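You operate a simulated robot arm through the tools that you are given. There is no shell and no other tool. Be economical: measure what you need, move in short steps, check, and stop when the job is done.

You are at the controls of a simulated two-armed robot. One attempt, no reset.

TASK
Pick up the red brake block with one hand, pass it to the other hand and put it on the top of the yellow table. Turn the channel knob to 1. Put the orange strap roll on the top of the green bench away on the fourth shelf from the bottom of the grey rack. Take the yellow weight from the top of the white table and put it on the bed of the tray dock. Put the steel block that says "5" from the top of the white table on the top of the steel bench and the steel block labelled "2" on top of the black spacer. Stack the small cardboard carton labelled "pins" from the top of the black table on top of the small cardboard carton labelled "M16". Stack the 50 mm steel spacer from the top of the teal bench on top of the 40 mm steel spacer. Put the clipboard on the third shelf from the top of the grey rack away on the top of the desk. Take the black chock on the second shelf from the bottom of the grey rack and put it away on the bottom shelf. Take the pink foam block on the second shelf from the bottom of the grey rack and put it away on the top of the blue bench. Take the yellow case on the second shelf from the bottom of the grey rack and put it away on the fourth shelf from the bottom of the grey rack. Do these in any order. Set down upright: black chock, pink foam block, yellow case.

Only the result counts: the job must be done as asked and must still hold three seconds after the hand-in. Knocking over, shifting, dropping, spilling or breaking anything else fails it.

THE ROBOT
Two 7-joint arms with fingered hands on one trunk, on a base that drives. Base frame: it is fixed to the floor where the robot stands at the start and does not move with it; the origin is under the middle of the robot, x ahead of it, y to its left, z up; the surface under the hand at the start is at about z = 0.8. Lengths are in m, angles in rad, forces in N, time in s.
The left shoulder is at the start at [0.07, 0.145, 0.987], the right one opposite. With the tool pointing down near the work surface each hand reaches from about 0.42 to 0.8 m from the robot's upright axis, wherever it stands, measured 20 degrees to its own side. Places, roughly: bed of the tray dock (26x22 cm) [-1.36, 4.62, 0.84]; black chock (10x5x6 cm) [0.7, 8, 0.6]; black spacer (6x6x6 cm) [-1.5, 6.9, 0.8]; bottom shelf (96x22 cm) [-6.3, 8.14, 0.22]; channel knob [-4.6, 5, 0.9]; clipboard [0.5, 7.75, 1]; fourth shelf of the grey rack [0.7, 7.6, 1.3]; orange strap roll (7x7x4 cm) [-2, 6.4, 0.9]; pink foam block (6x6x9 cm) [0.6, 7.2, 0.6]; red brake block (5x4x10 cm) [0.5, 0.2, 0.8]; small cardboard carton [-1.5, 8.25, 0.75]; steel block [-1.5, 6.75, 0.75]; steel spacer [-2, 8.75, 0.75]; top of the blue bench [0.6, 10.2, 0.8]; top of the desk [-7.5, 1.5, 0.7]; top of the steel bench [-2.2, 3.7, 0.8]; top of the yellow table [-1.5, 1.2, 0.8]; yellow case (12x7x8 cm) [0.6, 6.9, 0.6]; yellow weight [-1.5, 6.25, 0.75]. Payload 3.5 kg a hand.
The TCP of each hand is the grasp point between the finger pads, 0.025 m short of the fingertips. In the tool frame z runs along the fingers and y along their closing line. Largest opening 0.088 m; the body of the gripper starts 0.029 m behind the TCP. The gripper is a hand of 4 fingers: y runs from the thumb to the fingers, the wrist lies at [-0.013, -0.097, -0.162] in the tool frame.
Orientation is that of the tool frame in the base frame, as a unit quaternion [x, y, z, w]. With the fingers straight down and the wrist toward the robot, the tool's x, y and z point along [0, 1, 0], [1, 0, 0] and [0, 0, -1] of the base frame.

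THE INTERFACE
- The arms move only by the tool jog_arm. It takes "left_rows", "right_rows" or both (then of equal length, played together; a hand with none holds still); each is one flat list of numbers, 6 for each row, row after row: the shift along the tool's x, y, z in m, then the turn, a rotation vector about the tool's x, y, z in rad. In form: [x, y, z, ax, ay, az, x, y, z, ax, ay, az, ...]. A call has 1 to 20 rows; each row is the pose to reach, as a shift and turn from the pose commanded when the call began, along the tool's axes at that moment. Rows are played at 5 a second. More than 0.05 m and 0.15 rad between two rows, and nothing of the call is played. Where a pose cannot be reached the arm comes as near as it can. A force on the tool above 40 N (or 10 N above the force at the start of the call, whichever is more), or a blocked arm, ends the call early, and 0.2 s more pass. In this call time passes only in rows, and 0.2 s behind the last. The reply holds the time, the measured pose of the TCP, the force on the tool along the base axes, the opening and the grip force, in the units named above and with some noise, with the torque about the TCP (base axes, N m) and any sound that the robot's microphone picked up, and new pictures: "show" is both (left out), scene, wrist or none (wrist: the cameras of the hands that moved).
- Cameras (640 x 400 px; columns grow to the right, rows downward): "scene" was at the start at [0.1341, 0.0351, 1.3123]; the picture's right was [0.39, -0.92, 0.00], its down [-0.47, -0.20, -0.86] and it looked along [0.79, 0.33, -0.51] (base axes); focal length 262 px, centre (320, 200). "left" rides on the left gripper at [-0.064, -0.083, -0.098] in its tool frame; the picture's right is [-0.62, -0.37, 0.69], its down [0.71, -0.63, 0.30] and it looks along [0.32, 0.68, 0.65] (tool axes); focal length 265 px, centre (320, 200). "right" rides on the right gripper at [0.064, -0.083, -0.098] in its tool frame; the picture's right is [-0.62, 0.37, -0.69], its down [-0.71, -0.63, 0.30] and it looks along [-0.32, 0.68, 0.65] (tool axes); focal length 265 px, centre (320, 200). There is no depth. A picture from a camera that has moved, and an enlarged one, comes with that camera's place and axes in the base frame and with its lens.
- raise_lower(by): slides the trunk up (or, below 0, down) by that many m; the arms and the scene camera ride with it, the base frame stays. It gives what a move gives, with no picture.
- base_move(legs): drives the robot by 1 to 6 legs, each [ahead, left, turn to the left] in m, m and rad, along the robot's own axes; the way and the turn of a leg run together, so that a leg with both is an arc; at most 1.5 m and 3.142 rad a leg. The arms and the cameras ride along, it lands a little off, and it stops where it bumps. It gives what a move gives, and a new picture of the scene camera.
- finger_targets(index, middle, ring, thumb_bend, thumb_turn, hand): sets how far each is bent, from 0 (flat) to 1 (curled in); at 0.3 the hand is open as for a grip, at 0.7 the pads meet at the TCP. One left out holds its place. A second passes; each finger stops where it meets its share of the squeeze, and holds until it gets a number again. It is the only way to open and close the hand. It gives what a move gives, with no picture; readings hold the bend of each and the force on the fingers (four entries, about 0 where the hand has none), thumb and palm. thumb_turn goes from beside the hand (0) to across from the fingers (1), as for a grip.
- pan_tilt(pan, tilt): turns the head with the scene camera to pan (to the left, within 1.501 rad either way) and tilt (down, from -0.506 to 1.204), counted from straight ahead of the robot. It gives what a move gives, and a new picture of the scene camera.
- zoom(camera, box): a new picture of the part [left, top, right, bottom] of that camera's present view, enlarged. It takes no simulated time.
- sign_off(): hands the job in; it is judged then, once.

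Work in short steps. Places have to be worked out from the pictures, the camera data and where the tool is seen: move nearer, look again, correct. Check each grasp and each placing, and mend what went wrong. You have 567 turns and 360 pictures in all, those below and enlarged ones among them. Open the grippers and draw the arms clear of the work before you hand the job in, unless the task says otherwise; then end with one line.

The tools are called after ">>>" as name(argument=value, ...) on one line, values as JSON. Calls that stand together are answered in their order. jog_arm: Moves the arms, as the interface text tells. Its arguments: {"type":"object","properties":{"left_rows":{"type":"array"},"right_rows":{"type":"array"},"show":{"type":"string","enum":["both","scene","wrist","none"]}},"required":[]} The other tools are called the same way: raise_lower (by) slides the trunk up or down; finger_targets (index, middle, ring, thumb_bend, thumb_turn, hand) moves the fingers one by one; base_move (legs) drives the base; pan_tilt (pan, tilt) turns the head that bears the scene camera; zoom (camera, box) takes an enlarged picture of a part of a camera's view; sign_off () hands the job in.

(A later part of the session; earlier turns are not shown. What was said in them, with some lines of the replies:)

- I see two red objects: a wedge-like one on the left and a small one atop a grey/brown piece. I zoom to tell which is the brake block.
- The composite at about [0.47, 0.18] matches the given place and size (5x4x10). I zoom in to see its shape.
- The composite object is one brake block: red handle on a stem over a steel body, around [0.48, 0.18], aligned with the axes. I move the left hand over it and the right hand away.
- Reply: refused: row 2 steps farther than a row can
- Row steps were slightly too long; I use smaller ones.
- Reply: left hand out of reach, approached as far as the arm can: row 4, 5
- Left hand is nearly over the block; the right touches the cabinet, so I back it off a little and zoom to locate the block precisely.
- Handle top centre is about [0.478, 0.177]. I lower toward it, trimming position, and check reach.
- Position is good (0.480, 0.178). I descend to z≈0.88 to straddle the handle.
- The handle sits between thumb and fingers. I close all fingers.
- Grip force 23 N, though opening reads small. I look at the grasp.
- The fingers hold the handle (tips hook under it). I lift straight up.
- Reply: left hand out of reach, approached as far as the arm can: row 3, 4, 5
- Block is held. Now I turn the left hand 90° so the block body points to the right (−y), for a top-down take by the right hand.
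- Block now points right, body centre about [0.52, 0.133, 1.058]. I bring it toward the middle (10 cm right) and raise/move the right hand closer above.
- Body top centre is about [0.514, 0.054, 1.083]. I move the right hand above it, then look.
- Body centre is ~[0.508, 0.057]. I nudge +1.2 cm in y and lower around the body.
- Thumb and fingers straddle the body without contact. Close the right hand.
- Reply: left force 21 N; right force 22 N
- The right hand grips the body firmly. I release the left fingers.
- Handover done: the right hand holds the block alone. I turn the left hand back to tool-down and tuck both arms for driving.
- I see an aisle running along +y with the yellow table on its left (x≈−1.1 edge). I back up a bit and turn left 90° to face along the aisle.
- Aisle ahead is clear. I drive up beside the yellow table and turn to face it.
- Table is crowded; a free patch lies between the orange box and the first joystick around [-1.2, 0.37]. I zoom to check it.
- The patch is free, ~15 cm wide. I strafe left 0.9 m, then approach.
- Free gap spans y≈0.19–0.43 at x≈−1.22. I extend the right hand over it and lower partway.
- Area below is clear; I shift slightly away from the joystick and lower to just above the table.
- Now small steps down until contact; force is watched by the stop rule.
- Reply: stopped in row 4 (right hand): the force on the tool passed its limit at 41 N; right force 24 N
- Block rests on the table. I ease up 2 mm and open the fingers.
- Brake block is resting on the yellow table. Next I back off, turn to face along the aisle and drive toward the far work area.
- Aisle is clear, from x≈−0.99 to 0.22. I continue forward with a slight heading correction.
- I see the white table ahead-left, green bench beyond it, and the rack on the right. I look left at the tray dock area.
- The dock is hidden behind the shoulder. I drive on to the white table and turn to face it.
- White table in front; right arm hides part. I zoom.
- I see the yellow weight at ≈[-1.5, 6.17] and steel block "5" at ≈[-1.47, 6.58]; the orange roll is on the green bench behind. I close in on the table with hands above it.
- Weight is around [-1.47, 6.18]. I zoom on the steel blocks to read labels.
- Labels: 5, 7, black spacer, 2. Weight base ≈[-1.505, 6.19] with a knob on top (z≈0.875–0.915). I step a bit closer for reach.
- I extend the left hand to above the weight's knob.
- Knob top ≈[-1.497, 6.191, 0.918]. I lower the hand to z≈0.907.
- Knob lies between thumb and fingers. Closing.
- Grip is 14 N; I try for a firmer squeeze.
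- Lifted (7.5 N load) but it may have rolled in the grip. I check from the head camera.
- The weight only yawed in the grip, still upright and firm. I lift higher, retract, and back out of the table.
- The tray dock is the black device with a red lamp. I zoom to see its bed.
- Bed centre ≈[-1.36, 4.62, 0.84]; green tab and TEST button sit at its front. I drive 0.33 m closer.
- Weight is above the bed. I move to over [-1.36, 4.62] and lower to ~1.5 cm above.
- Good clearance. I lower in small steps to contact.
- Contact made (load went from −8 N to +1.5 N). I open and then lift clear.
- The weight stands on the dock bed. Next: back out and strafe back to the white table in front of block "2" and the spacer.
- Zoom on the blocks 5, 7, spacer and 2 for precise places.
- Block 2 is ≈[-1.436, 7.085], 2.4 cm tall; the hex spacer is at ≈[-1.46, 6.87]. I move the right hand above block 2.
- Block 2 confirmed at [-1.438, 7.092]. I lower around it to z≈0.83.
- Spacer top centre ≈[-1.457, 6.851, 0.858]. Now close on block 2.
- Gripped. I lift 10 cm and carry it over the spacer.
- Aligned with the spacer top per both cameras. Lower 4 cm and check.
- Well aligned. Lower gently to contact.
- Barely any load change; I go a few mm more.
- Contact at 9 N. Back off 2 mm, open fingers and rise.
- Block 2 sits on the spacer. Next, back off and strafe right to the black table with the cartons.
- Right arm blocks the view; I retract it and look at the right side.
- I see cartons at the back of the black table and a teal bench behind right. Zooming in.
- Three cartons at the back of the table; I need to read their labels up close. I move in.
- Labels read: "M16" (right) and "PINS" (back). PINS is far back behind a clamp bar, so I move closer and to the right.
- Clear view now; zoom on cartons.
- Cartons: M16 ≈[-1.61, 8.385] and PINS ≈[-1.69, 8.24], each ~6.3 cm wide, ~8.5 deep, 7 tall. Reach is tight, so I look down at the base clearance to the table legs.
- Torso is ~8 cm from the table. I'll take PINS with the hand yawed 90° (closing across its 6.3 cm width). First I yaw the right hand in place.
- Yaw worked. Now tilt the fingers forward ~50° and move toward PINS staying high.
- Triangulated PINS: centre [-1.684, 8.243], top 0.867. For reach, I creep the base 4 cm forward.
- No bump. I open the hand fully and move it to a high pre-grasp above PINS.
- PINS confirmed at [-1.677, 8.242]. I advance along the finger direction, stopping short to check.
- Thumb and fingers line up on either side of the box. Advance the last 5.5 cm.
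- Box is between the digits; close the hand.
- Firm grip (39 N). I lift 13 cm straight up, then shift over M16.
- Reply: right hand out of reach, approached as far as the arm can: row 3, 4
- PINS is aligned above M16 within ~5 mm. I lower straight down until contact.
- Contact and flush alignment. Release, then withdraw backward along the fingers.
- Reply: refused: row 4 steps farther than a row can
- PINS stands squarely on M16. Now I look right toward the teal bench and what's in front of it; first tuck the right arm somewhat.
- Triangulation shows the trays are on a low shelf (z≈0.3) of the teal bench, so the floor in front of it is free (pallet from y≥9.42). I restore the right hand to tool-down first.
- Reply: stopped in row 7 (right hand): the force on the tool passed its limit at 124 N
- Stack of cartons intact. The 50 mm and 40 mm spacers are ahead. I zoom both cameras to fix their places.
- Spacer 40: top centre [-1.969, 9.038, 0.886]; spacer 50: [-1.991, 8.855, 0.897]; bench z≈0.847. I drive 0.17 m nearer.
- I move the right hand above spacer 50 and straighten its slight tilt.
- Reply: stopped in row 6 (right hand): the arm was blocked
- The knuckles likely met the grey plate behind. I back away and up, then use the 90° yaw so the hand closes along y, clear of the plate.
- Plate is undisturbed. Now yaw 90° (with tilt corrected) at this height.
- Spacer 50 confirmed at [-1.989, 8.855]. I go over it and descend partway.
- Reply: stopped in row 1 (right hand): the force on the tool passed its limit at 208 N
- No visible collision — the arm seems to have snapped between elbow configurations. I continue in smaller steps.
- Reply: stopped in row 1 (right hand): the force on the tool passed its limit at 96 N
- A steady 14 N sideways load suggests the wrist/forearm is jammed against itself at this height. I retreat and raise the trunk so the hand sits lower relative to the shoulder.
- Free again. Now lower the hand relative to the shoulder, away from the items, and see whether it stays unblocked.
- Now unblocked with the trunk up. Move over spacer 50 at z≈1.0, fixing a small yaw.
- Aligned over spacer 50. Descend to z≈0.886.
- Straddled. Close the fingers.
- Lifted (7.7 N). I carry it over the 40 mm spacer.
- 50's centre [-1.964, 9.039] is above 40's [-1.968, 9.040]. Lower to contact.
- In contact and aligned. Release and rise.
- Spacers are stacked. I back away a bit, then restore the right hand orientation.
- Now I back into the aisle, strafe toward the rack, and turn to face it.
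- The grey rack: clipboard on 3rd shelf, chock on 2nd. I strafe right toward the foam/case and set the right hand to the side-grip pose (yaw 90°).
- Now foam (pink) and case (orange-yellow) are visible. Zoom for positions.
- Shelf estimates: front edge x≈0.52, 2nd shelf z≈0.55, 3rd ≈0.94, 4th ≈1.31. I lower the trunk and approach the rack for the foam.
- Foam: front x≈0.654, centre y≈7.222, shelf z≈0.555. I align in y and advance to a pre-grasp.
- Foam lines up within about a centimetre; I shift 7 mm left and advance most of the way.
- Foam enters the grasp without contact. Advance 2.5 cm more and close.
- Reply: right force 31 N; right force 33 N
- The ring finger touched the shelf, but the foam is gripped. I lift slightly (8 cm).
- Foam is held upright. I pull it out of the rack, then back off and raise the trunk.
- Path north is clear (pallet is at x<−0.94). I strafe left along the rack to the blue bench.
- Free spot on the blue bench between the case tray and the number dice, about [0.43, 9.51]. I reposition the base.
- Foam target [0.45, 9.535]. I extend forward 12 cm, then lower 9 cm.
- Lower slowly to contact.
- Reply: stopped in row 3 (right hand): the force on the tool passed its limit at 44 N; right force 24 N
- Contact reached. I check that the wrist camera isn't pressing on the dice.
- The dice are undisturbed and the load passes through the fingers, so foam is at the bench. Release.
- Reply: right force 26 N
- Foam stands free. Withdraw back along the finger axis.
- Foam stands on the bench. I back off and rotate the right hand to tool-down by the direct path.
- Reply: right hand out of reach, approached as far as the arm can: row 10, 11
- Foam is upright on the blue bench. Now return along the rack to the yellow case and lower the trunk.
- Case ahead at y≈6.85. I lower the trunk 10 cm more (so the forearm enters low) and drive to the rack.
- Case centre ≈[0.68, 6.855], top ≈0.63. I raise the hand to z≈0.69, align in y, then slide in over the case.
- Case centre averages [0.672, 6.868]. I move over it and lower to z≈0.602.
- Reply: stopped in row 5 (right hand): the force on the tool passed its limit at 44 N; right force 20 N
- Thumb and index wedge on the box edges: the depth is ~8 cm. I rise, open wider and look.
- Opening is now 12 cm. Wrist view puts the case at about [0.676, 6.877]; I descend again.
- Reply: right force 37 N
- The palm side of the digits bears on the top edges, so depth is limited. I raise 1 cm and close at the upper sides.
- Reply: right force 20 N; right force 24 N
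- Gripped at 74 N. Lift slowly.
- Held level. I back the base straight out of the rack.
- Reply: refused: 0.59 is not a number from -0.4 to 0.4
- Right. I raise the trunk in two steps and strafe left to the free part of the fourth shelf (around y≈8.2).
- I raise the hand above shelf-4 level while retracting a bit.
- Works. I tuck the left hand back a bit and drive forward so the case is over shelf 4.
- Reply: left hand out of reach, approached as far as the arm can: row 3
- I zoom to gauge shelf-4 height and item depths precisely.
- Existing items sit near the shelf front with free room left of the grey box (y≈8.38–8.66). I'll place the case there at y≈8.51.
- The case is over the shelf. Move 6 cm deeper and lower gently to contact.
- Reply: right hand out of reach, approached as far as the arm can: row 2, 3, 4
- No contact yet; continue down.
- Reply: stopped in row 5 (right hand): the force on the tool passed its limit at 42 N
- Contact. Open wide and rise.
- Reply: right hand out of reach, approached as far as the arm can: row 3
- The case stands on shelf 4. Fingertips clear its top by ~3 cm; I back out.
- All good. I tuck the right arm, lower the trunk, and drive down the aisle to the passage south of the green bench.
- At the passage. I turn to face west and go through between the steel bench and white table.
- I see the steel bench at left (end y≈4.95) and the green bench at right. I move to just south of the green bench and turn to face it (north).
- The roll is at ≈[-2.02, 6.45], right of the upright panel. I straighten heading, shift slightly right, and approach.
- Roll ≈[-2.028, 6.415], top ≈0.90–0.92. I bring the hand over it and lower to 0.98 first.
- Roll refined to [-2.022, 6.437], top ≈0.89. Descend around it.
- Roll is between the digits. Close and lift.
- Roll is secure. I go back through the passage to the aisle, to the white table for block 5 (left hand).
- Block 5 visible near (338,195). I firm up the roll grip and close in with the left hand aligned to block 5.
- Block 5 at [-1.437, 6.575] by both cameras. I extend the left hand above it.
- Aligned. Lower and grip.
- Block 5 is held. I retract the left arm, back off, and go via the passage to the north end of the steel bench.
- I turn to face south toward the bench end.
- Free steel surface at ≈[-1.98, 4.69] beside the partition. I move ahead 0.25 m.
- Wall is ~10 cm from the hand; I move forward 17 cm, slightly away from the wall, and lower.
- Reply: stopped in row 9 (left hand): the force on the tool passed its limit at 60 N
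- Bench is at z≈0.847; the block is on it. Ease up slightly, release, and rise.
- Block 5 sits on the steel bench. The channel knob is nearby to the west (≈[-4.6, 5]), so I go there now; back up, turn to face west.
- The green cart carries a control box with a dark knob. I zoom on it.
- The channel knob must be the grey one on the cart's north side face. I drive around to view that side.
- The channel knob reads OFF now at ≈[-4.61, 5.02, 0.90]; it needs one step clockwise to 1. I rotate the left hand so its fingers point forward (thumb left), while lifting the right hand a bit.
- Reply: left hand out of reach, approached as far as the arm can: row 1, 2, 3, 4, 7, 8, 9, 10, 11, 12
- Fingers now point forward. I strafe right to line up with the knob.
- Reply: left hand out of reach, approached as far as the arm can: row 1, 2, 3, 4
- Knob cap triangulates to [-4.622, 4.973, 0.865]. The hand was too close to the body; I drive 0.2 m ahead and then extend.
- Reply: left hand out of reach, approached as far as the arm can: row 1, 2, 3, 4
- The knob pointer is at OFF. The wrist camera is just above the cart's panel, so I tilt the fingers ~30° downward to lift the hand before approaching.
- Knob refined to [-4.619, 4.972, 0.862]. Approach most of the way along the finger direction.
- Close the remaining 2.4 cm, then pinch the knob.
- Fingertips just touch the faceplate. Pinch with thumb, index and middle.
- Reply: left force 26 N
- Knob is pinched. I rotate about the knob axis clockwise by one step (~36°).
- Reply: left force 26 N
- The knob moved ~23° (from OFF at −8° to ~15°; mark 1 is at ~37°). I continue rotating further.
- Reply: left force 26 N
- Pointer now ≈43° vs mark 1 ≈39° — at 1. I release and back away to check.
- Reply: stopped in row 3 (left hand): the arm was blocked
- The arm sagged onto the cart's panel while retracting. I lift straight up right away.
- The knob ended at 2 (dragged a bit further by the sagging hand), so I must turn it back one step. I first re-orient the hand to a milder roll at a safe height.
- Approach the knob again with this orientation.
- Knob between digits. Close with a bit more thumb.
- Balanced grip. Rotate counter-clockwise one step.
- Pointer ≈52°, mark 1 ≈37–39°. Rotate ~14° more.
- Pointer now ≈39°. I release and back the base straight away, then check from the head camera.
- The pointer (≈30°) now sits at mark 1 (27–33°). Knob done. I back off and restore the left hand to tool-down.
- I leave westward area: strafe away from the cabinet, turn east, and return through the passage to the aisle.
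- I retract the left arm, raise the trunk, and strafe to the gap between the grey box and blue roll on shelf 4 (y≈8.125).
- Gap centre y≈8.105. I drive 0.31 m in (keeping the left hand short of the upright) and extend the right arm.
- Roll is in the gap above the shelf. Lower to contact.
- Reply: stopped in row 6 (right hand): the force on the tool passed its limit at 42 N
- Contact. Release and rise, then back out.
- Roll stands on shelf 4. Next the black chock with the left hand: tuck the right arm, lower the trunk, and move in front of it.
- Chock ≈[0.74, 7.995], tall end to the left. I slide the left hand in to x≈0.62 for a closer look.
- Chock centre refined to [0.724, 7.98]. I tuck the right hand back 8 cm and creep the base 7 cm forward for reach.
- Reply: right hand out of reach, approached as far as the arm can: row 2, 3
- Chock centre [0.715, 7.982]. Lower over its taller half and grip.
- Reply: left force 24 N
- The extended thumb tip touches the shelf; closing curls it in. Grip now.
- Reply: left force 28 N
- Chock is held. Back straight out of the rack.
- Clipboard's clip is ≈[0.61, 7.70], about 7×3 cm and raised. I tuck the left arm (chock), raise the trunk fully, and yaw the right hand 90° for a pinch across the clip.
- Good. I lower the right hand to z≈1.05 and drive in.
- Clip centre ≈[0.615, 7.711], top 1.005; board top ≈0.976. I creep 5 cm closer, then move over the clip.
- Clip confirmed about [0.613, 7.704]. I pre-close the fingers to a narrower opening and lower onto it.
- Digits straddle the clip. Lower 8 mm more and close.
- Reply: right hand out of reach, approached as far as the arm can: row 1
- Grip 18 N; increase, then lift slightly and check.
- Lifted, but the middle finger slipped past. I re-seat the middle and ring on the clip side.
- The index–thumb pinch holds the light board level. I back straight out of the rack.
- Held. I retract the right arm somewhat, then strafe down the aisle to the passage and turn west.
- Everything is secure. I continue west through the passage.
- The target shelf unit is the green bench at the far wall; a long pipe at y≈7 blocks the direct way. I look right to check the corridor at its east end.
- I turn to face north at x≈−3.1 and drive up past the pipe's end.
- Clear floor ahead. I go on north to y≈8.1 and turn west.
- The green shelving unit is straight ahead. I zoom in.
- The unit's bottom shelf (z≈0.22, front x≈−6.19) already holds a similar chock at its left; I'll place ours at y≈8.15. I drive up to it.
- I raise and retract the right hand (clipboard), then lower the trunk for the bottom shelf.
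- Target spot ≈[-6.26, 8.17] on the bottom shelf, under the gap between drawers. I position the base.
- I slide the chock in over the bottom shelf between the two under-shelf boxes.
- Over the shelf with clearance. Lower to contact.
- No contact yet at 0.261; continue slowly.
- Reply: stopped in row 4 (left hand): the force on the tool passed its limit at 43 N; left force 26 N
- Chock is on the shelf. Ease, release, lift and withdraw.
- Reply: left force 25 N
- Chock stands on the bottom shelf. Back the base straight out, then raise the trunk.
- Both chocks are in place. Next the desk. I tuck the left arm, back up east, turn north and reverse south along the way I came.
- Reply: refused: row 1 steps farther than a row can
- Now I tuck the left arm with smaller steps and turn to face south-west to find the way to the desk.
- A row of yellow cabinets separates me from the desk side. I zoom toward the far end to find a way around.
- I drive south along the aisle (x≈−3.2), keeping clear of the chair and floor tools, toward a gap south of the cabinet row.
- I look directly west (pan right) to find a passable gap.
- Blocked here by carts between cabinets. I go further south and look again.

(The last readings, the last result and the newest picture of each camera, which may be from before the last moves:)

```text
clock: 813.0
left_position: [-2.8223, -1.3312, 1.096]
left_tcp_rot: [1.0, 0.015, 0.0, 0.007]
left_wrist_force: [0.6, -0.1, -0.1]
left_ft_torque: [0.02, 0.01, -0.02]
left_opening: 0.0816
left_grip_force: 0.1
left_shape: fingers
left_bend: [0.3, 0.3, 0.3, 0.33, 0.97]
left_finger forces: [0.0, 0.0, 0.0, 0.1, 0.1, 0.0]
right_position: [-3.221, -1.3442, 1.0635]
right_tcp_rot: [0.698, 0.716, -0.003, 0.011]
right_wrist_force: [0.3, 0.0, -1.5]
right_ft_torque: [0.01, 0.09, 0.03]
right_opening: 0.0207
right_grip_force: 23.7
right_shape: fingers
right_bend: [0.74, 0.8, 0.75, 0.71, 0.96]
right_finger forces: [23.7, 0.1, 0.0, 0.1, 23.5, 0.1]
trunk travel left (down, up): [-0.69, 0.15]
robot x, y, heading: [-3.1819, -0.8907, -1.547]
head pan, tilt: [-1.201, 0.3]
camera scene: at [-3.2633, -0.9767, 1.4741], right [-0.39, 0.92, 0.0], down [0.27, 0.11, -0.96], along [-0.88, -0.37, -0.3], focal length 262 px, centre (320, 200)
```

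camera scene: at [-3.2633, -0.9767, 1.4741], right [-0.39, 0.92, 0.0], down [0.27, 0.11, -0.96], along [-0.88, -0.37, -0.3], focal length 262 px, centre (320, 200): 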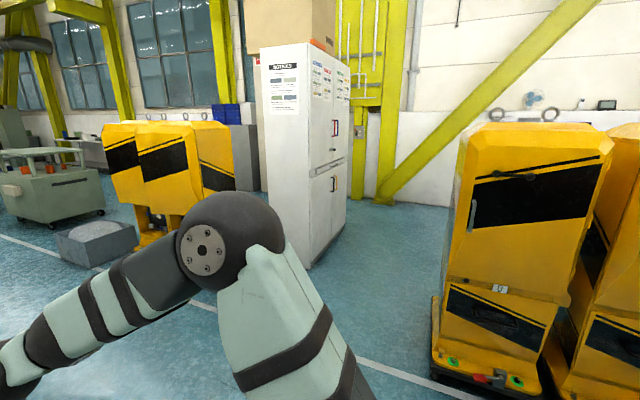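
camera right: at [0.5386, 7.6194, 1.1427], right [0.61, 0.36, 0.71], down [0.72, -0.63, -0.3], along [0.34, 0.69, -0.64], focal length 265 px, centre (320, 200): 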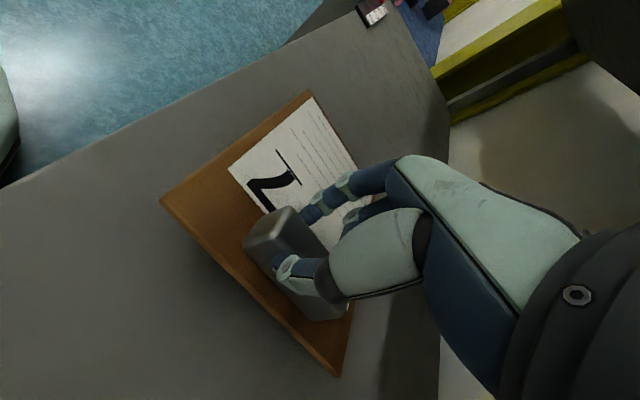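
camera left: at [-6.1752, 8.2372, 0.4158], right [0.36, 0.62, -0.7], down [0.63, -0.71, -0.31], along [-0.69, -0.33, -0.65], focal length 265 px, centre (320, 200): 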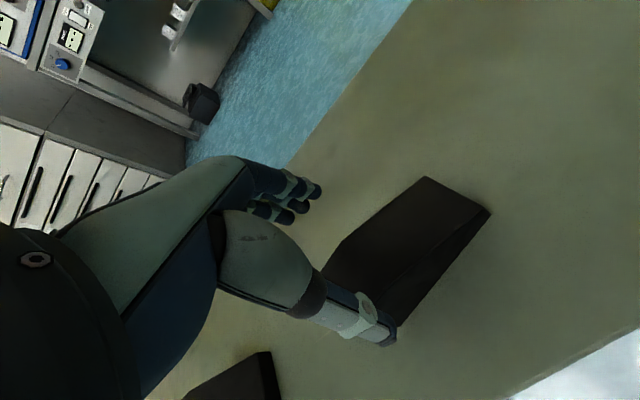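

There is a passage (y≈−1.95…−0.84) between the white and yellow cabinets leading west. I line up with its centre and face west, tucking the left hand inward.

>>> base_move(legs=[[0.55, 0, 0], [0, 0, -0.8], [0, 0, -0.795]])

>>> jog_arm(left_rows=[-0.03, 0.01, 0, 0, 0, 0, -0.06, 0.02, 0, 0, 0, 0, -0.09, 0.03, 0, 0, 0, 0, -0.12, 0.04, 0, 0, 0, 0], show="none")

>>> pan_tilt(pan=0.0, tilt=0.45)

```text
clock: 820.4
left_position: [-3.6101, -1.8023, 1.0963]
left_tcp_rot: [0.712, -0.702, -0.006, 0.005]
left_wrist_force: [1.3, -0.3, 1.0]
left_ft_torque: [-0.01, -0.02, -0.03]
left_opening: 0.0818
left_grip_force: 0.1
left_shape: fingers
left_bend: [0.3, 0.3, 0.3, 0.33, 0.97]
left_finger forces: [0.0, 0.0, 0.1, 0.1, 0.0, 0.0]
right_position: [-3.6166, -1.4012, 1.0634]
right_tcp_rot: [1.0, 0.004, -0.011, 0.006]
right_wrist_force: [-0.3, 0.3, -1.5]
right_ft_torque: [0.11, -0.01, -0.02]
right_opening: 0.0206
right_grip_force: 23.2
right_shape: fingers
right_bend: [0.74, 0.8, 0.75, 0.71, 0.96]
right_finger forces: [23.5, 0.0, 0.1, 0.0, 23.4, 0.0]
trunk travel left (down, up): [-0.69, 0.15]
robot x, y, heading: [-3.1652, -1.4554, -3.135]
head pan, tilt: [-1.201, 0.3]
camera scene: at [-3.2481, -1.3663, 1.4741], right [0.93, 0.37, 0.0], down [0.11, -0.27, -0.96], along [-0.35, 0.89, -0.3], focal length 262 px, centre (320, 200)
```

scene: 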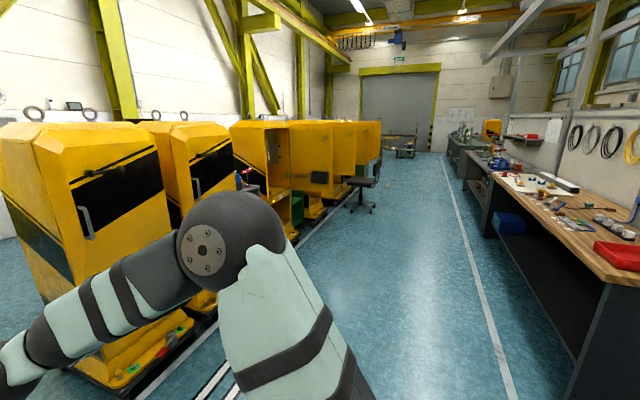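

```text
clock: 821.4
left_position: [-3.6516, -1.6828, 1.0962]
left_tcp_rot: [0.712, -0.703, -0.005, 0.006]
left_wrist_force: [0.2, 0.6, 0.3]
left_ft_torque: [-0.03, -0.04, 0.01]
left_opening: 0.0813
left_grip_force: 0.0
left_shape: fingers
left_bend: [0.3, 0.3, 0.3, 0.33, 0.97]
left_finger forces: [0.0, 0.0, 0.0, 0.0, 0.1, 0.1]
right_position: [-3.6177, -1.4001, 1.0633]
right_tcp_rot: [1.0, 0.005, -0.009, 0.008]
right_wrist_force: [0.2, 0.3, -2.6]
right_ft_torque: [0.07, 0.03, 0.04]
right_opening: 0.0204
right_grip_force: 23.2
right_shape: fingers
right_bend: [0.74, 0.8, 0.75, 0.71, 0.96]
right_finger forces: [23.5, 0.0, 0.0, 0.1, 23.4, 0.0]
trunk travel left (down, up): [-0.69, 0.15]
robot x, y, heading: [-3.1602, -1.4512, -3.134]
head pan, tilt: [-1.201, 0.3]
```

```text
clock: 822.8
left_position: [-3.6502, -1.6835, 1.0944]
left_tcp_rot: [0.712, -0.702, -0.005, 0.005]
left_wrist_force: [0.2, -0.1, 0.2]
left_ft_torque: [-0.01, 0.0, -0.02]
left_opening: 0.0818
left_grip_force: 0.0
left_shape: fingers
left_bend: [0.3, 0.3, 0.3, 0.33, 0.97]
left_finger forces: [0.0, 0.0, 0.0, 0.0, 0.0, 0.0]
right_position: [-3.6162, -1.4015, 1.0637]
right_tcp_rot: [1.0, 0.004, -0.011, 0.007]
right_wrist_force: [-0.2, -0.6, -1.1]
right_ft_torque: [0.08, 0.03, 0.02]
right_opening: 0.0208
right_grip_force: 23.1
right_shape: fingers
right_bend: [0.74, 0.8, 0.75, 0.71, 0.96]
right_finger forces: [23.6, 0.0, 0.0, 0.1, 23.4, 0.1]
trunk travel left (down, up): [-0.69, 0.15]
robot x, y, heading: [-3.1637, -1.453, -3.126]
head pan, tilt: [0.0, 0.45]
camera scene: at [-3.3054, -1.4537, 1.4602], right [-0.01, 1.0, 0.0], down [0.44, 0.0, -0.9], along [-0.9, -0.01, -0.44], focal length 262 px, centre (320, 200)
```

scene: 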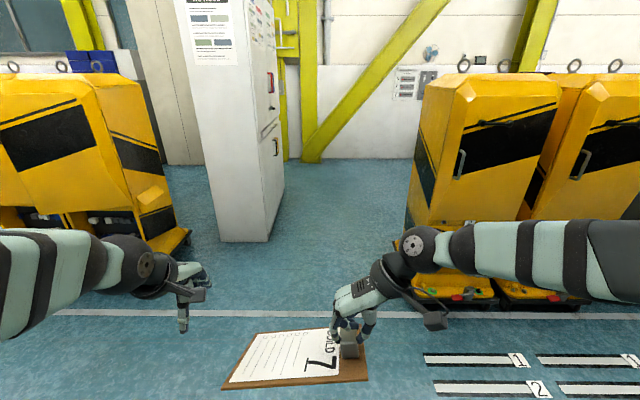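

Corridor confirmed. I advance carefully along y≈−1.52 first.

>>> base_move(legs=[[0, 0.06, -0.015], [1.3, 0, 0], [0.6, 0, 0]])

>>> pan_tilt(pan=-0.7, tilt=0.35)

```text
clock: 833.0
left_position: [-5.5854, -1.7145, 1.0962]
left_tcp_rot: [-0.702, 0.712, 0.005, -0.004]
left_wrist_force: [-0.4, -0.4, -0.7]
left_ft_torque: [-0.01, 0.02, 0.03]
left_opening: 0.0816
left_grip_force: 0.1
left_shape: fingers
left_bend: [0.3, 0.3, 0.3, 0.33, 0.97]
left_finger forces: [0.1, 0.0, 0.0, 0.1, 0.1, 0.1]
right_position: [-5.5447, -1.4328, 1.0632]
right_tcp_rot: [1.0, -0.007, -0.011, 0.006]
right_wrist_force: [0.0, 0.3, -2.4]
right_ft_torque: [0.09, 0.03, 0.03]
right_opening: 0.0208
right_grip_force: 23.9
right_shape: fingers
right_bend: [0.74, 0.8, 0.75, 0.71, 0.96]
right_finger forces: [23.7, 0.1, 0.0, 0.0, 23.4, 0.0]
trunk travel left (down, up): [-0.69, 0.15]
robot x, y, heading: [-5.0926, -1.4963, 3.131]
head pan, tilt: [0.0, 0.45]
camera scene: at [-5.2345, -1.4937, 1.4603], right [0.01, 1.0, 0.0], down [0.43, -0.01, -0.9], along [-0.9, 0.01, -0.44], focal length 262 px, centre (320, 200)
```

scene: 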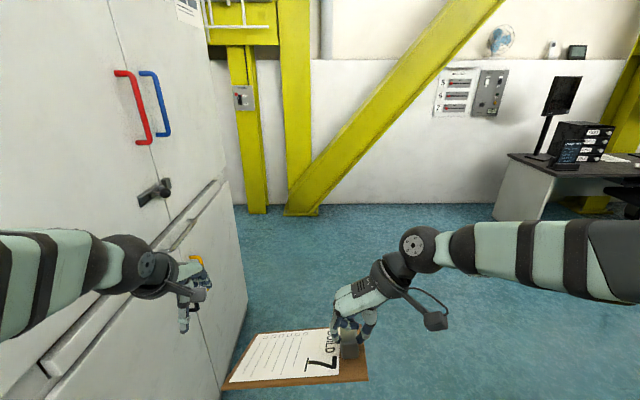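

```text
clock: 834.1
left_position: [-5.5861, -1.7152, 1.0965]
left_tcp_rot: [-0.703, 0.711, 0.005, -0.005]
left_wrist_force: [0.1, -0.3, -1.0]
left_ft_torque: [0.01, 0.02, 0.0]
left_opening: 0.0815
left_grip_force: 0.2
left_shape: fingers
left_bend: [0.3, 0.3, 0.3, 0.33, 0.97]
left_finger forces: [0.0, 0.0, 0.1, 0.1, 0.1, 0.1]
right_position: [-5.5455, -1.4341, 1.0633]
right_tcp_rot: [1.0, -0.008, -0.01, 0.006]
right_wrist_force: [0.4, 0.7, -1.5]
right_ft_torque: [0.07, 0.0, 0.0]
right_opening: 0.0206
right_grip_force: 23.5
right_shape: fingers
right_bend: [0.74, 0.8, 0.75, 0.71, 0.96]
right_finger forces: [23.7, 0.0, 0.1, 0.0, 23.4, 0.1]
trunk travel left (down, up): [-0.69, 0.15]
robot x, y, heading: [-5.0942, -1.4954, 3.129]
head pan, tilt: [-0.7, 0.351]
camera scene: at [-5.2136, -1.4341, 1.4694], right [0.65, 0.76, 0.0], down [0.26, -0.23, -0.94], along [-0.71, 0.61, -0.34], focal length 262 px, centre (320, 200)
```

scene: 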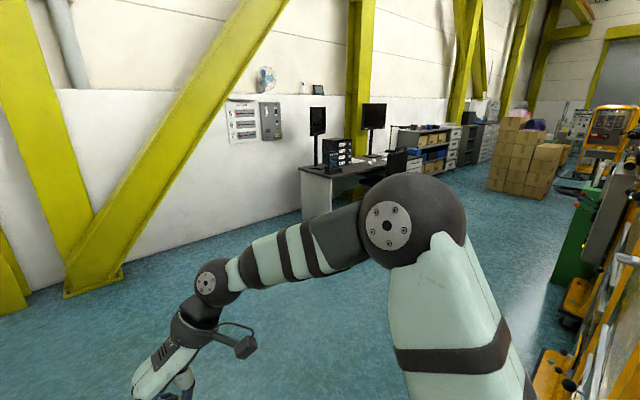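

The desk is ahead to the right across open floor. I clear the cabinets and move up toward it.

>>> base_move(legs=[[0.5, -0.12, 0.01], [0.5, -0.2, 0], [0, -1.2, 0], [0, -0.6, 0]])

>>> pan_tilt(pan=-0.2, tilt=0.45)

```text
clock: 848.4
left_position: [-6.5575, 0.3931, 1.0952]
left_tcp_rot: [0.708, -0.706, -0.004, 0.006]
left_wrist_force: [0.0, -0.5, 0.6]
left_ft_torque: [0.03, -0.04, -0.02]
left_opening: 0.0817
left_grip_force: 0.1
left_shape: fingers
left_bend: [0.3, 0.3, 0.3, 0.33, 0.97]
left_finger forces: [0.0, 0.0, 0.1, 0.0, 0.1, 0.0]
right_position: [-6.5208, 0.6758, 1.064]
right_tcp_rot: [1.0, -0.002, -0.01, 0.006]
right_wrist_force: [0.0, -0.9, -1.7]
right_ft_torque: [0.12, 0.03, 0.02]
right_opening: 0.0207
right_grip_force: 23.5
right_shape: fingers
right_bend: [0.74, 0.8, 0.75, 0.71, 0.96]
right_finger forces: [23.7, 0.0, 0.0, 0.1, 23.4, 0.1]
trunk travel left (down, up): [-0.69, 0.15]
robot x, y, heading: [-6.0673, 0.618, 3.137]
head pan, tilt: [-0.7, 0.351]
camera scene: at [-6.1882, 0.6796, 1.4694], right [0.65, 0.76, 0.0], down [0.26, -0.22, -0.94], along [-0.72, 0.61, -0.34], focal length 262 px, centre (320, 200)
```

scene: 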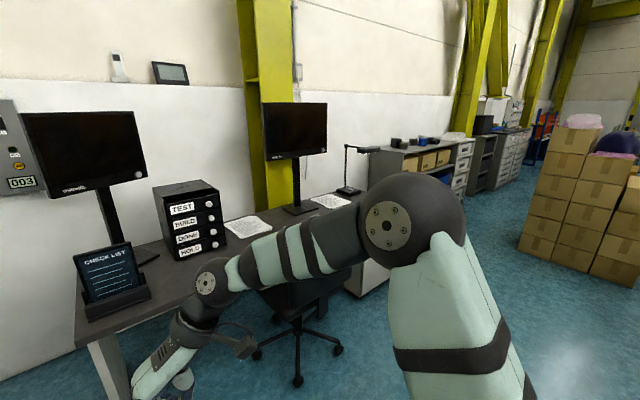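

```text
clock: 849.3
left_position: [-6.5577, 0.3948, 1.0949]
left_tcp_rot: [0.708, -0.706, -0.005, 0.005]
left_wrist_force: [0.8, 0.1, -0.1]
left_ft_torque: [0.01, -0.04, 0.01]
left_opening: 0.0816
left_grip_force: 0.0
left_shape: fingers
left_bend: [0.3, 0.3, 0.3, 0.33, 0.97]
left_finger forces: [0.0, 0.0, 0.0, 0.0, 0.0, 0.1]
right_position: [-6.5196, 0.6762, 1.0628]
right_tcp_rot: [1.0, -0.001, -0.011, 0.006]
right_wrist_force: [-0.1, 0.8, -2.6]
right_ft_torque: [0.09, 0.0, 0.01]
right_opening: 0.0204
right_grip_force: 23.9
right_shape: fingers
right_bend: [0.74, 0.8, 0.75, 0.71, 0.96]
right_finger forces: [23.7, 0.0, 0.1, 0.0, 23.4, 0.1]
trunk travel left (down, up): [-0.69, 0.15]
robot x, y, heading: [-6.0676, 0.6203, 3.141]
head pan, tilt: [-0.201, 0.45]
camera scene: at [-6.207, 0.6387, 1.4602], right [0.2, 0.98, 0.0], down [0.43, -0.09, -0.9], along [-0.88, 0.18, -0.44], focal length 262 px, centre (320, 200)
```

scene: 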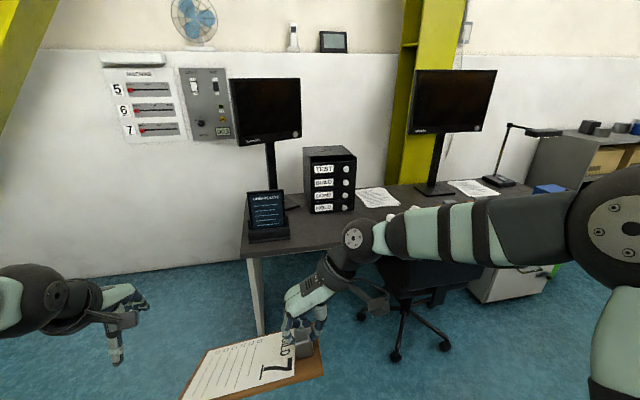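

Free desk area right of the tablet, around [-7.33, 0.90]. I move closer and line up.

>>> jog_arm(left_rows=[0, -0.03, -0.02, 0, 0, 0, 0, -0.05, -0.05, 0, 0, 0], show="none")

>>> base_move(legs=[[0.3, -0.3, 0], [0.2, 0, 0]])

>>> pan_tilt(pan=0.0, tilt=0.7)

```text
clock: 849.9
left_position: [-6.5262, 0.3734, 1.1367]
left_tcp_rot: [0.708, -0.707, -0.012, 0.0]
left_wrist_force: [-0.6, -0.3, -0.1]
left_ft_torque: [0.02, 0.05, -0.03]
left_opening: 0.0815
left_grip_force: 0.0
left_shape: fingers
left_bend: [0.3, 0.3, 0.3, 0.33, 0.97]
left_finger forces: [0.1, 0.0, 0.0, 0.1, 0.1, 0.1]
left hand out of reach, approached as far as the arm can: row 1, 2
right_position: [-6.5202, 0.6751, 1.0641]
right_tcp_rot: [1.0, -0.002, -0.011, 0.005]
right_wrist_force: [0.3, -0.7, -1.8]
right_ft_torque: [0.14, -0.02, 0.04]
right_opening: 0.0207
right_grip_force: 23.3
right_shape: fingers
right_bend: [0.74, 0.8, 0.75, 0.71, 0.96]
right_finger forces: [23.8, 0.0, 0.0, 0.0, 23.4, 0.1]
trunk travel left (down, up): [-0.69, 0.15]
robot x, y, heading: [-6.0672, 0.6213, 3.139]
head pan, tilt: [-0.201, 0.45]
```

```text
clock: 853.8
left_position: [-7.0287, 0.673, 1.1367]
left_tcp_rot: [0.711, -0.703, -0.01, 0.001]
left_wrist_force: [0.5, -1.0, -0.2]
left_ft_torque: [0.0, -0.02, -0.04]
left_opening: 0.0818
left_grip_force: 0.0
left_shape: fingers
left_bend: [0.3, 0.3, 0.3, 0.33, 0.97]
left_finger forces: [0.0, 0.1, 0.1, 0.0, 0.0, 0.0]
right_position: [-7.0228, 0.9752, 1.0629]
right_tcp_rot: [1.0, 0.002, -0.012, 0.006]
right_wrist_force: [-0.4, 0.7, -2.1]
right_ft_torque: [0.11, -0.02, -0.03]
right_opening: 0.0203
right_grip_force: 23.5
right_shape: fingers
right_bend: [0.74, 0.8, 0.75, 0.71, 0.96]
right_finger forces: [23.6, 0.0, 0.1, 0.0, 23.4, 0.1]
trunk travel left (down, up): [-0.69, 0.15]
robot x, y, heading: [-6.5709, 0.9237, -3.134]
head pan, tilt: [-0.201, 0.45]
camera scene: at [-6.7095, 0.9395, 1.4604], right [0.19, 0.98, 0.0], down [0.43, -0.08, -0.9], along [-0.88, 0.17, -0.43], focal length 262 px, centre (320, 200)
```

scene: 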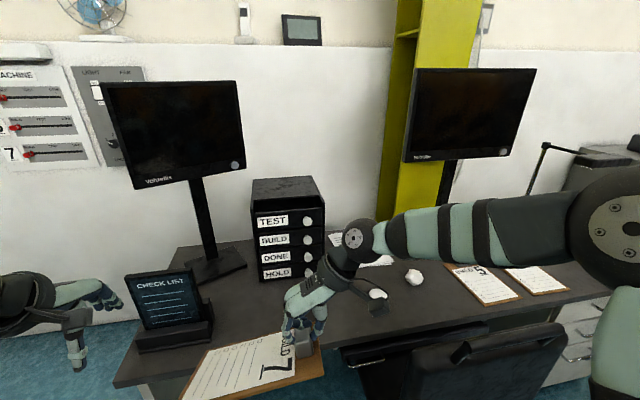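

```text
clock: 854.5
left_position: [-7.0301, 0.6727, 1.1367]
left_tcp_rot: [0.711, -0.703, -0.011, -0.001]
left_wrist_force: [0.1, -0.1, -0.5]
left_ft_torque: [0.04, -0.04, -0.01]
left_opening: 0.0815
left_grip_force: 0.0
left_shape: fingers
left_bend: [0.3, 0.3, 0.3, 0.33, 0.97]
left_finger forces: [0.0, 0.0, 0.1, 0.0, 0.1, 0.0]
right_position: [-7.0248, 0.974, 1.0639]
right_tcp_rot: [1.0, 0.001, -0.009, 0.006]
right_wrist_force: [0.2, 1.3, -1.9]
right_ft_torque: [0.13, 0.0, 0.0]
right_opening: 0.0205
right_grip_force: 23.8
right_shape: fingers
right_bend: [0.74, 0.8, 0.75, 0.71, 0.96]
right_finger forces: [23.6, 0.0, 0.0, 0.1, 23.5, 0.1]
trunk travel left (down, up): [-0.69, 0.15]
robot x, y, heading: [-6.5724, 0.9193, -3.138]
head pan, tilt: [0.0, 0.7]
camera scene: at [-6.7071, 0.9213, 1.4379], right [0.0, 1.0, 0.0], down [0.64, 0.0, -0.76], along [-0.76, 0.0, -0.64], focal length 262 px, centre (320, 200)
```

scene: 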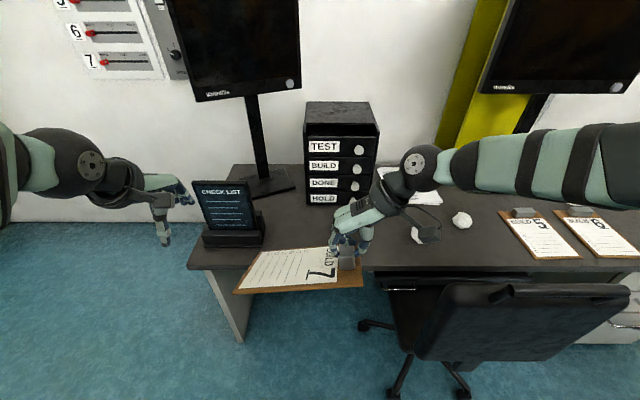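

Desk top is z≈0.70 with front edge x≈−7.22; other clipboards (5, 6) lie to the right. I advance 15 cm and extend over the free area at current height, to check the chair clearance.

>>> base_move(legs=[[0.15, -0.025, 0]])

>>> jog_arm(right_rows=[-0.04, 0, 0.03, 0, 0, 0, -0.08, 0, 0.06, 0, 0, 0, -0.115, 0, 0.09, 0, 0, 0, -0.15, 0, 0.12, 0, 0, 0], show="both")

```text
clock: 855.9
left_position: [-7.1826, 0.699, 1.1373]
left_tcp_rot: [0.709, -0.705, -0.01, 0.0]
left_wrist_force: [0.1, -0.3, 0.6]
left_ft_torque: [0.02, 0.01, -0.01]
left_opening: 0.0812
left_grip_force: 0.2
left_shape: fingers
left_bend: [0.3, 0.3, 0.3, 0.33, 0.97]
left_finger forces: [0.0, 0.0, 0.0, 0.1, 0.0, 0.0]
right_position: [-7.1754, 1.0008, 1.0649]
right_tcp_rot: [1.0, 0.0, -0.011, 0.007]
right_wrist_force: [0.3, -0.3, -1.1]
right_ft_torque: [0.1, -0.01, -0.02]
right_opening: 0.0209
right_grip_force: 24.2
right_shape: fingers
right_bend: [0.74, 0.8, 0.75, 0.71, 0.96]
right_finger forces: [23.7, 0.1, 0.0, 0.1, 23.4, 0.1]
trunk travel left (down, up): [-0.69, 0.15]
robot x, y, heading: [-6.7233, 0.9435, -3.138]
head pan, tilt: [0.0, 0.7]
```

```text
clock: 856.9
left_position: [-7.1858, 0.6977, 1.1353]
left_tcp_rot: [0.71, -0.704, -0.01, -0.002]
left_wrist_force: [-0.3, 0.6, -0.2]
left_ft_torque: [0.04, -0.01, -0.02]
left_opening: 0.0814
left_grip_force: 0.0
left_shape: fingers
left_bend: [0.3, 0.3, 0.3, 0.33, 0.97]
left_finger forces: [0.1, 0.0, 0.0, 0.0, 0.0, 0.1]
right_position: [-7.332, 0.9979, 0.943]
right_tcp_rot: [1.0, 0.001, -0.008, 0.007]
right_wrist_force: [-0.8, -0.1, -1.6]
right_ft_torque: [0.12, -0.08, -0.01]
right_opening: 0.0204
right_grip_force: 23.7
right_shape: fingers
right_bend: [0.74, 0.8, 0.75, 0.71, 0.96]
right_finger forces: [23.7, 0.0, 0.0, 0.1, 23.4, 0.0]
trunk travel left (down, up): [-0.69, 0.15]
robot x, y, heading: [-6.7244, 0.9457, -3.139]
head pan, tilt: [0.0, 0.7]
no pictures are left
```

Pictures are exhausted; I continue on readings. Hand is over the target; I lower in steps with force monitoring.

>>> jog_arm(right_rows=[0, 0, 0.03, 0, 0, 0, 0, 0, 0.06, 0, 0, 0, 0, 0, 0.09, 0, 0, 0, 0, 0, 0.12, 0, 0, 0, 0, 0, 0.145, 0, 0, 0], show="none")

```text
clock: 858.1
left_position: [-7.1842, 0.6985, 1.137]
left_tcp_rot: [0.71, -0.704, -0.011, -0.001]
left_wrist_force: [-0.6, -1.0, -0.1]
left_ft_torque: [-0.01, -0.04, 0.0]
left_opening: 0.0815
left_grip_force: 0.1
left_shape: fingers
left_bend: [0.3, 0.3, 0.3, 0.33, 0.97]
left_finger forces: [0.0, 0.1, 0.1, 0.0, 0.0, 0.1]
right_position: [-7.3336, 0.9975, 0.8001]
right_tcp_rot: [1.0, 0.0, -0.011, 0.007]
right_wrist_force: [1.0, -0.3, 0.0]
right_ft_torque: [-0.12, 0.05, 0.03]
right_opening: 0.0203
right_grip_force: 22.5
right_shape: fingers
right_bend: [0.74, 0.8, 0.75, 0.71, 0.97]
right_finger forces: [22.6, 0.0, 0.1, 0.0, 22.5, 0.1]
trunk travel left (down, up): [-0.69, 0.15]
robot x, y, heading: [-6.7246, 0.9458, -3.139]
head pan, tilt: [0.0, 0.7]
no pictures are left
```

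Load is starting to transfer (left edge touching). Continue in small steps.

>>> jog_arm(right_rows=[0, 0, 0.006, 0, 0, 0, 0, 0, 0.012, 0, 0, 0, 0, 0, 0.018, 0, 0, 0], show="none")

```text
clock: 858.9
left_position: [-7.1829, 0.6981, 1.1368]
left_tcp_rot: [0.71, -0.704, -0.011, 0.0]
left_wrist_force: [0.0, 0.4, 0.9]
left_ft_torque: [0.0, -0.01, -0.01]
left_opening: 0.0816
left_grip_force: 0.1
left_shape: fingers
left_bend: [0.3, 0.3, 0.3, 0.33, 0.97]
left_finger forces: [0.0, 0.0, 0.0, 0.0, 0.0, 0.1]
right_position: [-7.3337, 0.9969, 0.7835]
right_tcp_rot: [1.0, 0.0, -0.01, 0.007]
right_wrist_force: [-0.2, 0.3, 0.2]
right_ft_torque: [-0.19, 0.07, 0.03]
right_opening: 0.0205
right_grip_force: 22.8
right_shape: fingers
right_bend: [0.74, 0.8, 0.75, 0.71, 0.97]
right_finger forces: [22.5, 0.0, 0.1, 0.1, 22.9, 0.0]
trunk travel left (down, up): [-0.69, 0.15]
robot x, y, heading: [-6.7258, 0.9455, -3.139]
head pan, tilt: [0.0, 0.7]
no pictures are left
```

>>> jog_arm(right_rows=[0, 0, 0.007, 0, 0, 0, 0, 0, 0.014, 0, 0, 0, 0, 0, 0.02, 0, 0, 0], show="none")

```text
clock: 859.7
left_position: [-7.1802, 0.6984, 1.1387]
left_tcp_rot: [0.71, -0.705, -0.012, 0.002]
left_wrist_force: [0.5, -0.6, -0.1]
left_ft_torque: [0.01, 0.0, 0.01]
left_opening: 0.0816
left_grip_force: 0.1
left_shape: fingers
left_bend: [0.3, 0.3, 0.3, 0.33, 0.97]
left_finger forces: [0.0, 0.1, 0.1, 0.1, 0.1, 0.0]
right_position: [-7.3335, 0.9964, 0.7686]
right_tcp_rot: [1.0, 0.0, -0.016, 0.008]
right_wrist_force: [-0.1, 1.2, 20.0]
right_ft_torque: [-0.27, 0.01, -0.02]
right_opening: 0.0199
right_grip_force: 26.6
right_shape: fingers
right_bend: [0.75, 0.8, 0.75, 0.7, 0.97]
right_finger forces: [25.4, 0.0, 1.4, 0.0, 26.6, 0.0]
trunk travel left (down, up): [-0.69, 0.15]
robot x, y, heading: [-6.7247, 0.944, -3.135]
head pan, tilt: [0.0, 0.7]
no pictures are left
```

Board is resting (20 N). Ease up a few mm and release gently.

>>> jog_arm(right_rows=[0, 0, -0.004, 0, 0, 0], show="none")

>>> finger_targets(hand="right", index=0.45, middle=0.45, ring=0.45, thumb_bend=0.45)

```text
clock: 860.1
left_position: [-7.1826, 0.6987, 1.1362]
left_tcp_rot: [0.71, -0.704, -0.011, 0.0]
left_wrist_force: [0.1, 0.3, -0.4]
left_ft_torque: [0.01, 0.02, -0.03]
left_opening: 0.0817
left_grip_force: 0.0
left_shape: fingers
left_bend: [0.3, 0.3, 0.3, 0.33, 0.97]
left_finger forces: [0.0, 0.0, 0.0, 0.0, 0.0, 0.0]
right_position: [-7.333, 0.9965, 0.7693]
right_tcp_rot: [1.0, 0.0, -0.011, 0.007]
right_wrist_force: [-3.1, -0.3, 13.7]
right_ft_torque: [-0.28, 0.06, -0.01]
right_opening: 0.02
right_grip_force: 25.4
right_shape: fingers
right_bend: [0.75, 0.8, 0.75, 0.7, 0.97]
right_finger forces: [25.2, 0.1, 0.2, 0.0, 25.4, 0.1]
trunk travel left (down, up): [-0.69, 0.15]
robot x, y, heading: [-6.7216, 0.942, -3.136]
head pan, tilt: [0.0, 0.7]
no pictures are left
```

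```text
clock: 861.1
left_position: [-7.1807, 0.6997, 1.1377]
left_tcp_rot: [0.71, -0.704, -0.011, 0.002]
left_wrist_force: [-0.1, 0.2, -0.6]
left_ft_torque: [0.02, -0.01, -0.01]
left_opening: 0.0819
left_grip_force: 0.0
left_shape: fingers
left_bend: [0.3, 0.3, 0.3, 0.33, 0.97]
left_finger forces: [0.1, 0.0, 0.0, 0.0, 0.1, 0.1]
right_position: [-7.3319, 0.9957, 0.7721]
right_tcp_rot: [1.0, 0.001, -0.013, 0.007]
right_wrist_force: [1.8, 5.7, 21.4]
right_ft_torque: [-0.16, 0.25, -0.05]
right_opening: 0.0522
right_grip_force: 10.8
right_shape: fingers
right_bend: [0.45, 0.81, 0.78, 0.45, 0.97]
right_finger forces: [0.0, 11.0, 10.3, 0.0, 0.0, 0.0]
trunk travel left (down, up): [-0.69, 0.15]
robot x, y, heading: [-6.7271, 0.9498, -3.141]
head pan, tilt: [0.0, 0.7]
```

Middle and ring press on the board as they straighten. I raise the hand slightly so they can open.

>>> jog_arm(right_rows=[0, 0, -0.008, 0, 0, 0, 0, 0, -0.015, 0, 0, 0], show="none")

>>> finger_targets(hand="right", index=0.42, middle=0.42, ring=0.42, thumb_bend=0.42)

```text
clock: 861.7
left_position: [-7.1843, 0.6977, 1.1347]
left_tcp_rot: [0.71, -0.704, -0.011, 0.0]
left_wrist_force: [-0.6, 0.3, -0.1]
left_ft_torque: [0.02, 0.03, -0.02]
left_opening: 0.0816
left_grip_force: 0.1
left_shape: fingers
left_bend: [0.3, 0.3, 0.3, 0.33, 0.97]
left_finger forces: [0.0, 0.1, 0.0, 0.1, 0.1, 0.0]
right_position: [-7.3309, 0.9955, 0.7809]
right_tcp_rot: [1.0, 0.001, -0.007, 0.006]
right_wrist_force: [0.4, 0.2, -1.1]
right_ft_torque: [-0.03, -0.01, -0.03]
right_opening: 0.0521
right_grip_force: 0.0
right_shape: fingers
right_bend: [0.45, 0.45, 0.45, 0.45, 0.97]
right_finger forces: [0.0, 0.1, 0.1, 0.0, 0.1, 0.0]
trunk travel left (down, up): [-0.69, 0.15]
robot x, y, heading: [-6.7246, 0.9435, -3.142]
head pan, tilt: [0.0, 0.7]
no pictures are left
```

```text
clock: 862.7
left_position: [-7.1832, 0.6986, 1.137]
left_tcp_rot: [0.71, -0.704, -0.01, -0.001]
left_wrist_force: [0.3, -0.2, -0.3]
left_ft_torque: [0.01, 0.03, 0.0]
left_opening: 0.0815
left_grip_force: 0.1
left_shape: fingers
left_bend: [0.3, 0.3, 0.3, 0.33, 0.97]
left_finger forces: [0.1, 0.0, 0.0, 0.0, 0.0, 0.1]
right_position: [-7.3328, 0.9967, 0.784]
right_tcp_rot: [1.0, 0.001, -0.011, 0.005]
right_wrist_force: [0.6, -0.7, 0.1]
right_ft_torque: [-0.02, -0.01, 0.0]
right_opening: 0.0588
right_grip_force: 0.1
right_shape: fingers
right_bend: [0.42, 0.42, 0.42, 0.42, 0.97]
right_finger forces: [0.0, 0.0, 0.0, 0.1, 0.0, 0.1]
trunk travel left (down, up): [-0.69, 0.15]
robot x, y, heading: [-6.7249, 0.9459, -3.14]
head pan, tilt: [0.0, 0.7]
```

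All fingers free with no load: the clipboard is on the desk. I lift straight up.

>>> jog_arm(right_rows=[0, 0, -0.02, 0, 0, 0, 0, 0, -0.05, 0, 0, 0, 0, 0, -0.09, 0, 0, 0, 0, 0, -0.13, 0, 0, 0, 0, 0, -0.17, 0, 0, 0, 0, 0, -0.21, 0, 0, 0], show="none")

```text
clock: 864.1
left_position: [-7.1827, 0.6986, 1.1362]
left_tcp_rot: [0.71, -0.704, -0.011, 0.0]
left_wrist_force: [0.6, 0.2, -0.3]
left_ft_torque: [-0.01, -0.02, 0.01]
left_opening: 0.0816
left_grip_force: 0.0
left_shape: fingers
left_bend: [0.3, 0.3, 0.3, 0.33, 0.97]
left_finger forces: [0.0, 0.0, 0.1, 0.1, 0.0, 0.0]
right_position: [-7.3247, 0.9979, 0.994]
right_tcp_rot: [1.0, 0.0, -0.011, 0.007]
right_wrist_force: [0.4, 0.2, -0.4]
right_ft_torque: [0.05, -0.03, 0.0]
right_opening: 0.0588
right_grip_force: 0.1
right_shape: fingers
right_bend: [0.42, 0.42, 0.42, 0.42, 0.97]
right_finger forces: [0.0, 0.0, 0.1, 0.0, 0.0, 0.1]
trunk travel left (down, up): [-0.69, 0.15]
robot x, y, heading: [-6.7287, 0.945, -3.137]
head pan, tilt: [0.0, 0.7]
no pictures are left
```

The hand came away unloaded. I back clear of the desk and open both hands.

>>> base_move(legs=[[-0.5, 0, 0]])

>>> finger_targets(hand="right", index=0.3, middle=0.3, ring=0.3, thumb_bend=0.3)

```text
clock: 867.0
left_position: [-6.6943, 0.7005, 1.1368]
left_tcp_rot: [0.708, -0.706, -0.011, 0.0]
left_wrist_force: [0.5, 0.2, 0.1]
left_ft_torque: [0.0, -0.03, -0.02]
left_opening: 0.0816
left_grip_force: 0.0
left_shape: fingers
left_bend: [0.3, 0.3, 0.3, 0.33, 0.97]
left_finger forces: [0.0, 0.1, 0.0, 0.1, 0.0, 0.0]
right_position: [-6.8372, 1.0017, 0.9916]
right_tcp_rot: [1.0, -0.002, -0.01, 0.005]
right_wrist_force: [0.2, 0.1, 0.6]
right_ft_torque: [0.0, -0.02, -0.01]
right_opening: 0.0587
right_grip_force: 0.2
right_shape: fingers
right_bend: [0.42, 0.42, 0.42, 0.42, 0.97]
right_finger forces: [0.0, 0.0, 0.0, 0.1, 0.2, 0.0]
trunk travel left (down, up): [-0.69, 0.15]
robot x, y, heading: [-6.2342, 0.9428, 3.139]
head pan, tilt: [0.0, 0.7]
```

```text
clock: 868.0
left_position: [-6.6939, 0.6997, 1.1353]
left_tcp_rot: [0.708, -0.706, -0.012, 0.0]
left_wrist_force: [-0.4, -1.8, -0.2]
left_ft_torque: [-0.05, 0.06, 0.01]
left_opening: 0.0814
left_grip_force: 0.1
left_shape: fingers
left_bend: [0.3, 0.3, 0.3, 0.33, 0.97]
left_finger forces: [0.0, 0.0, 0.0, 0.0, 0.0, 0.0]
right_position: [-6.8353, 1.0018, 0.9916]
right_tcp_rot: [1.0, -0.002, -0.011, 0.007]
right_wrist_force: [0.9, 0.7, 1.0]
right_ft_torque: [-0.05, 0.04, 0.0]
right_opening: 0.0843
right_grip_force: 0.0
right_shape: fingers
right_bend: [0.3, 0.3, 0.3, 0.3, 0.97]
right_finger forces: [0.1, 0.0, 0.0, 0.1, 0.0, 0.0]
trunk travel left (down, up): [-0.69, 0.15]
robot x, y, heading: [-6.235, 0.9465, 3.136]
head pan, tilt: [0.0, 0.7]
```

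All items are placed, hands are open and clear. I hand the job in.

>>> sign_off()

```text
The job is handed in.
```

I did every task on the list and handed the job in. The clipboard's final position on the desk is judged from force readings only, because I had run out of pictures by then.
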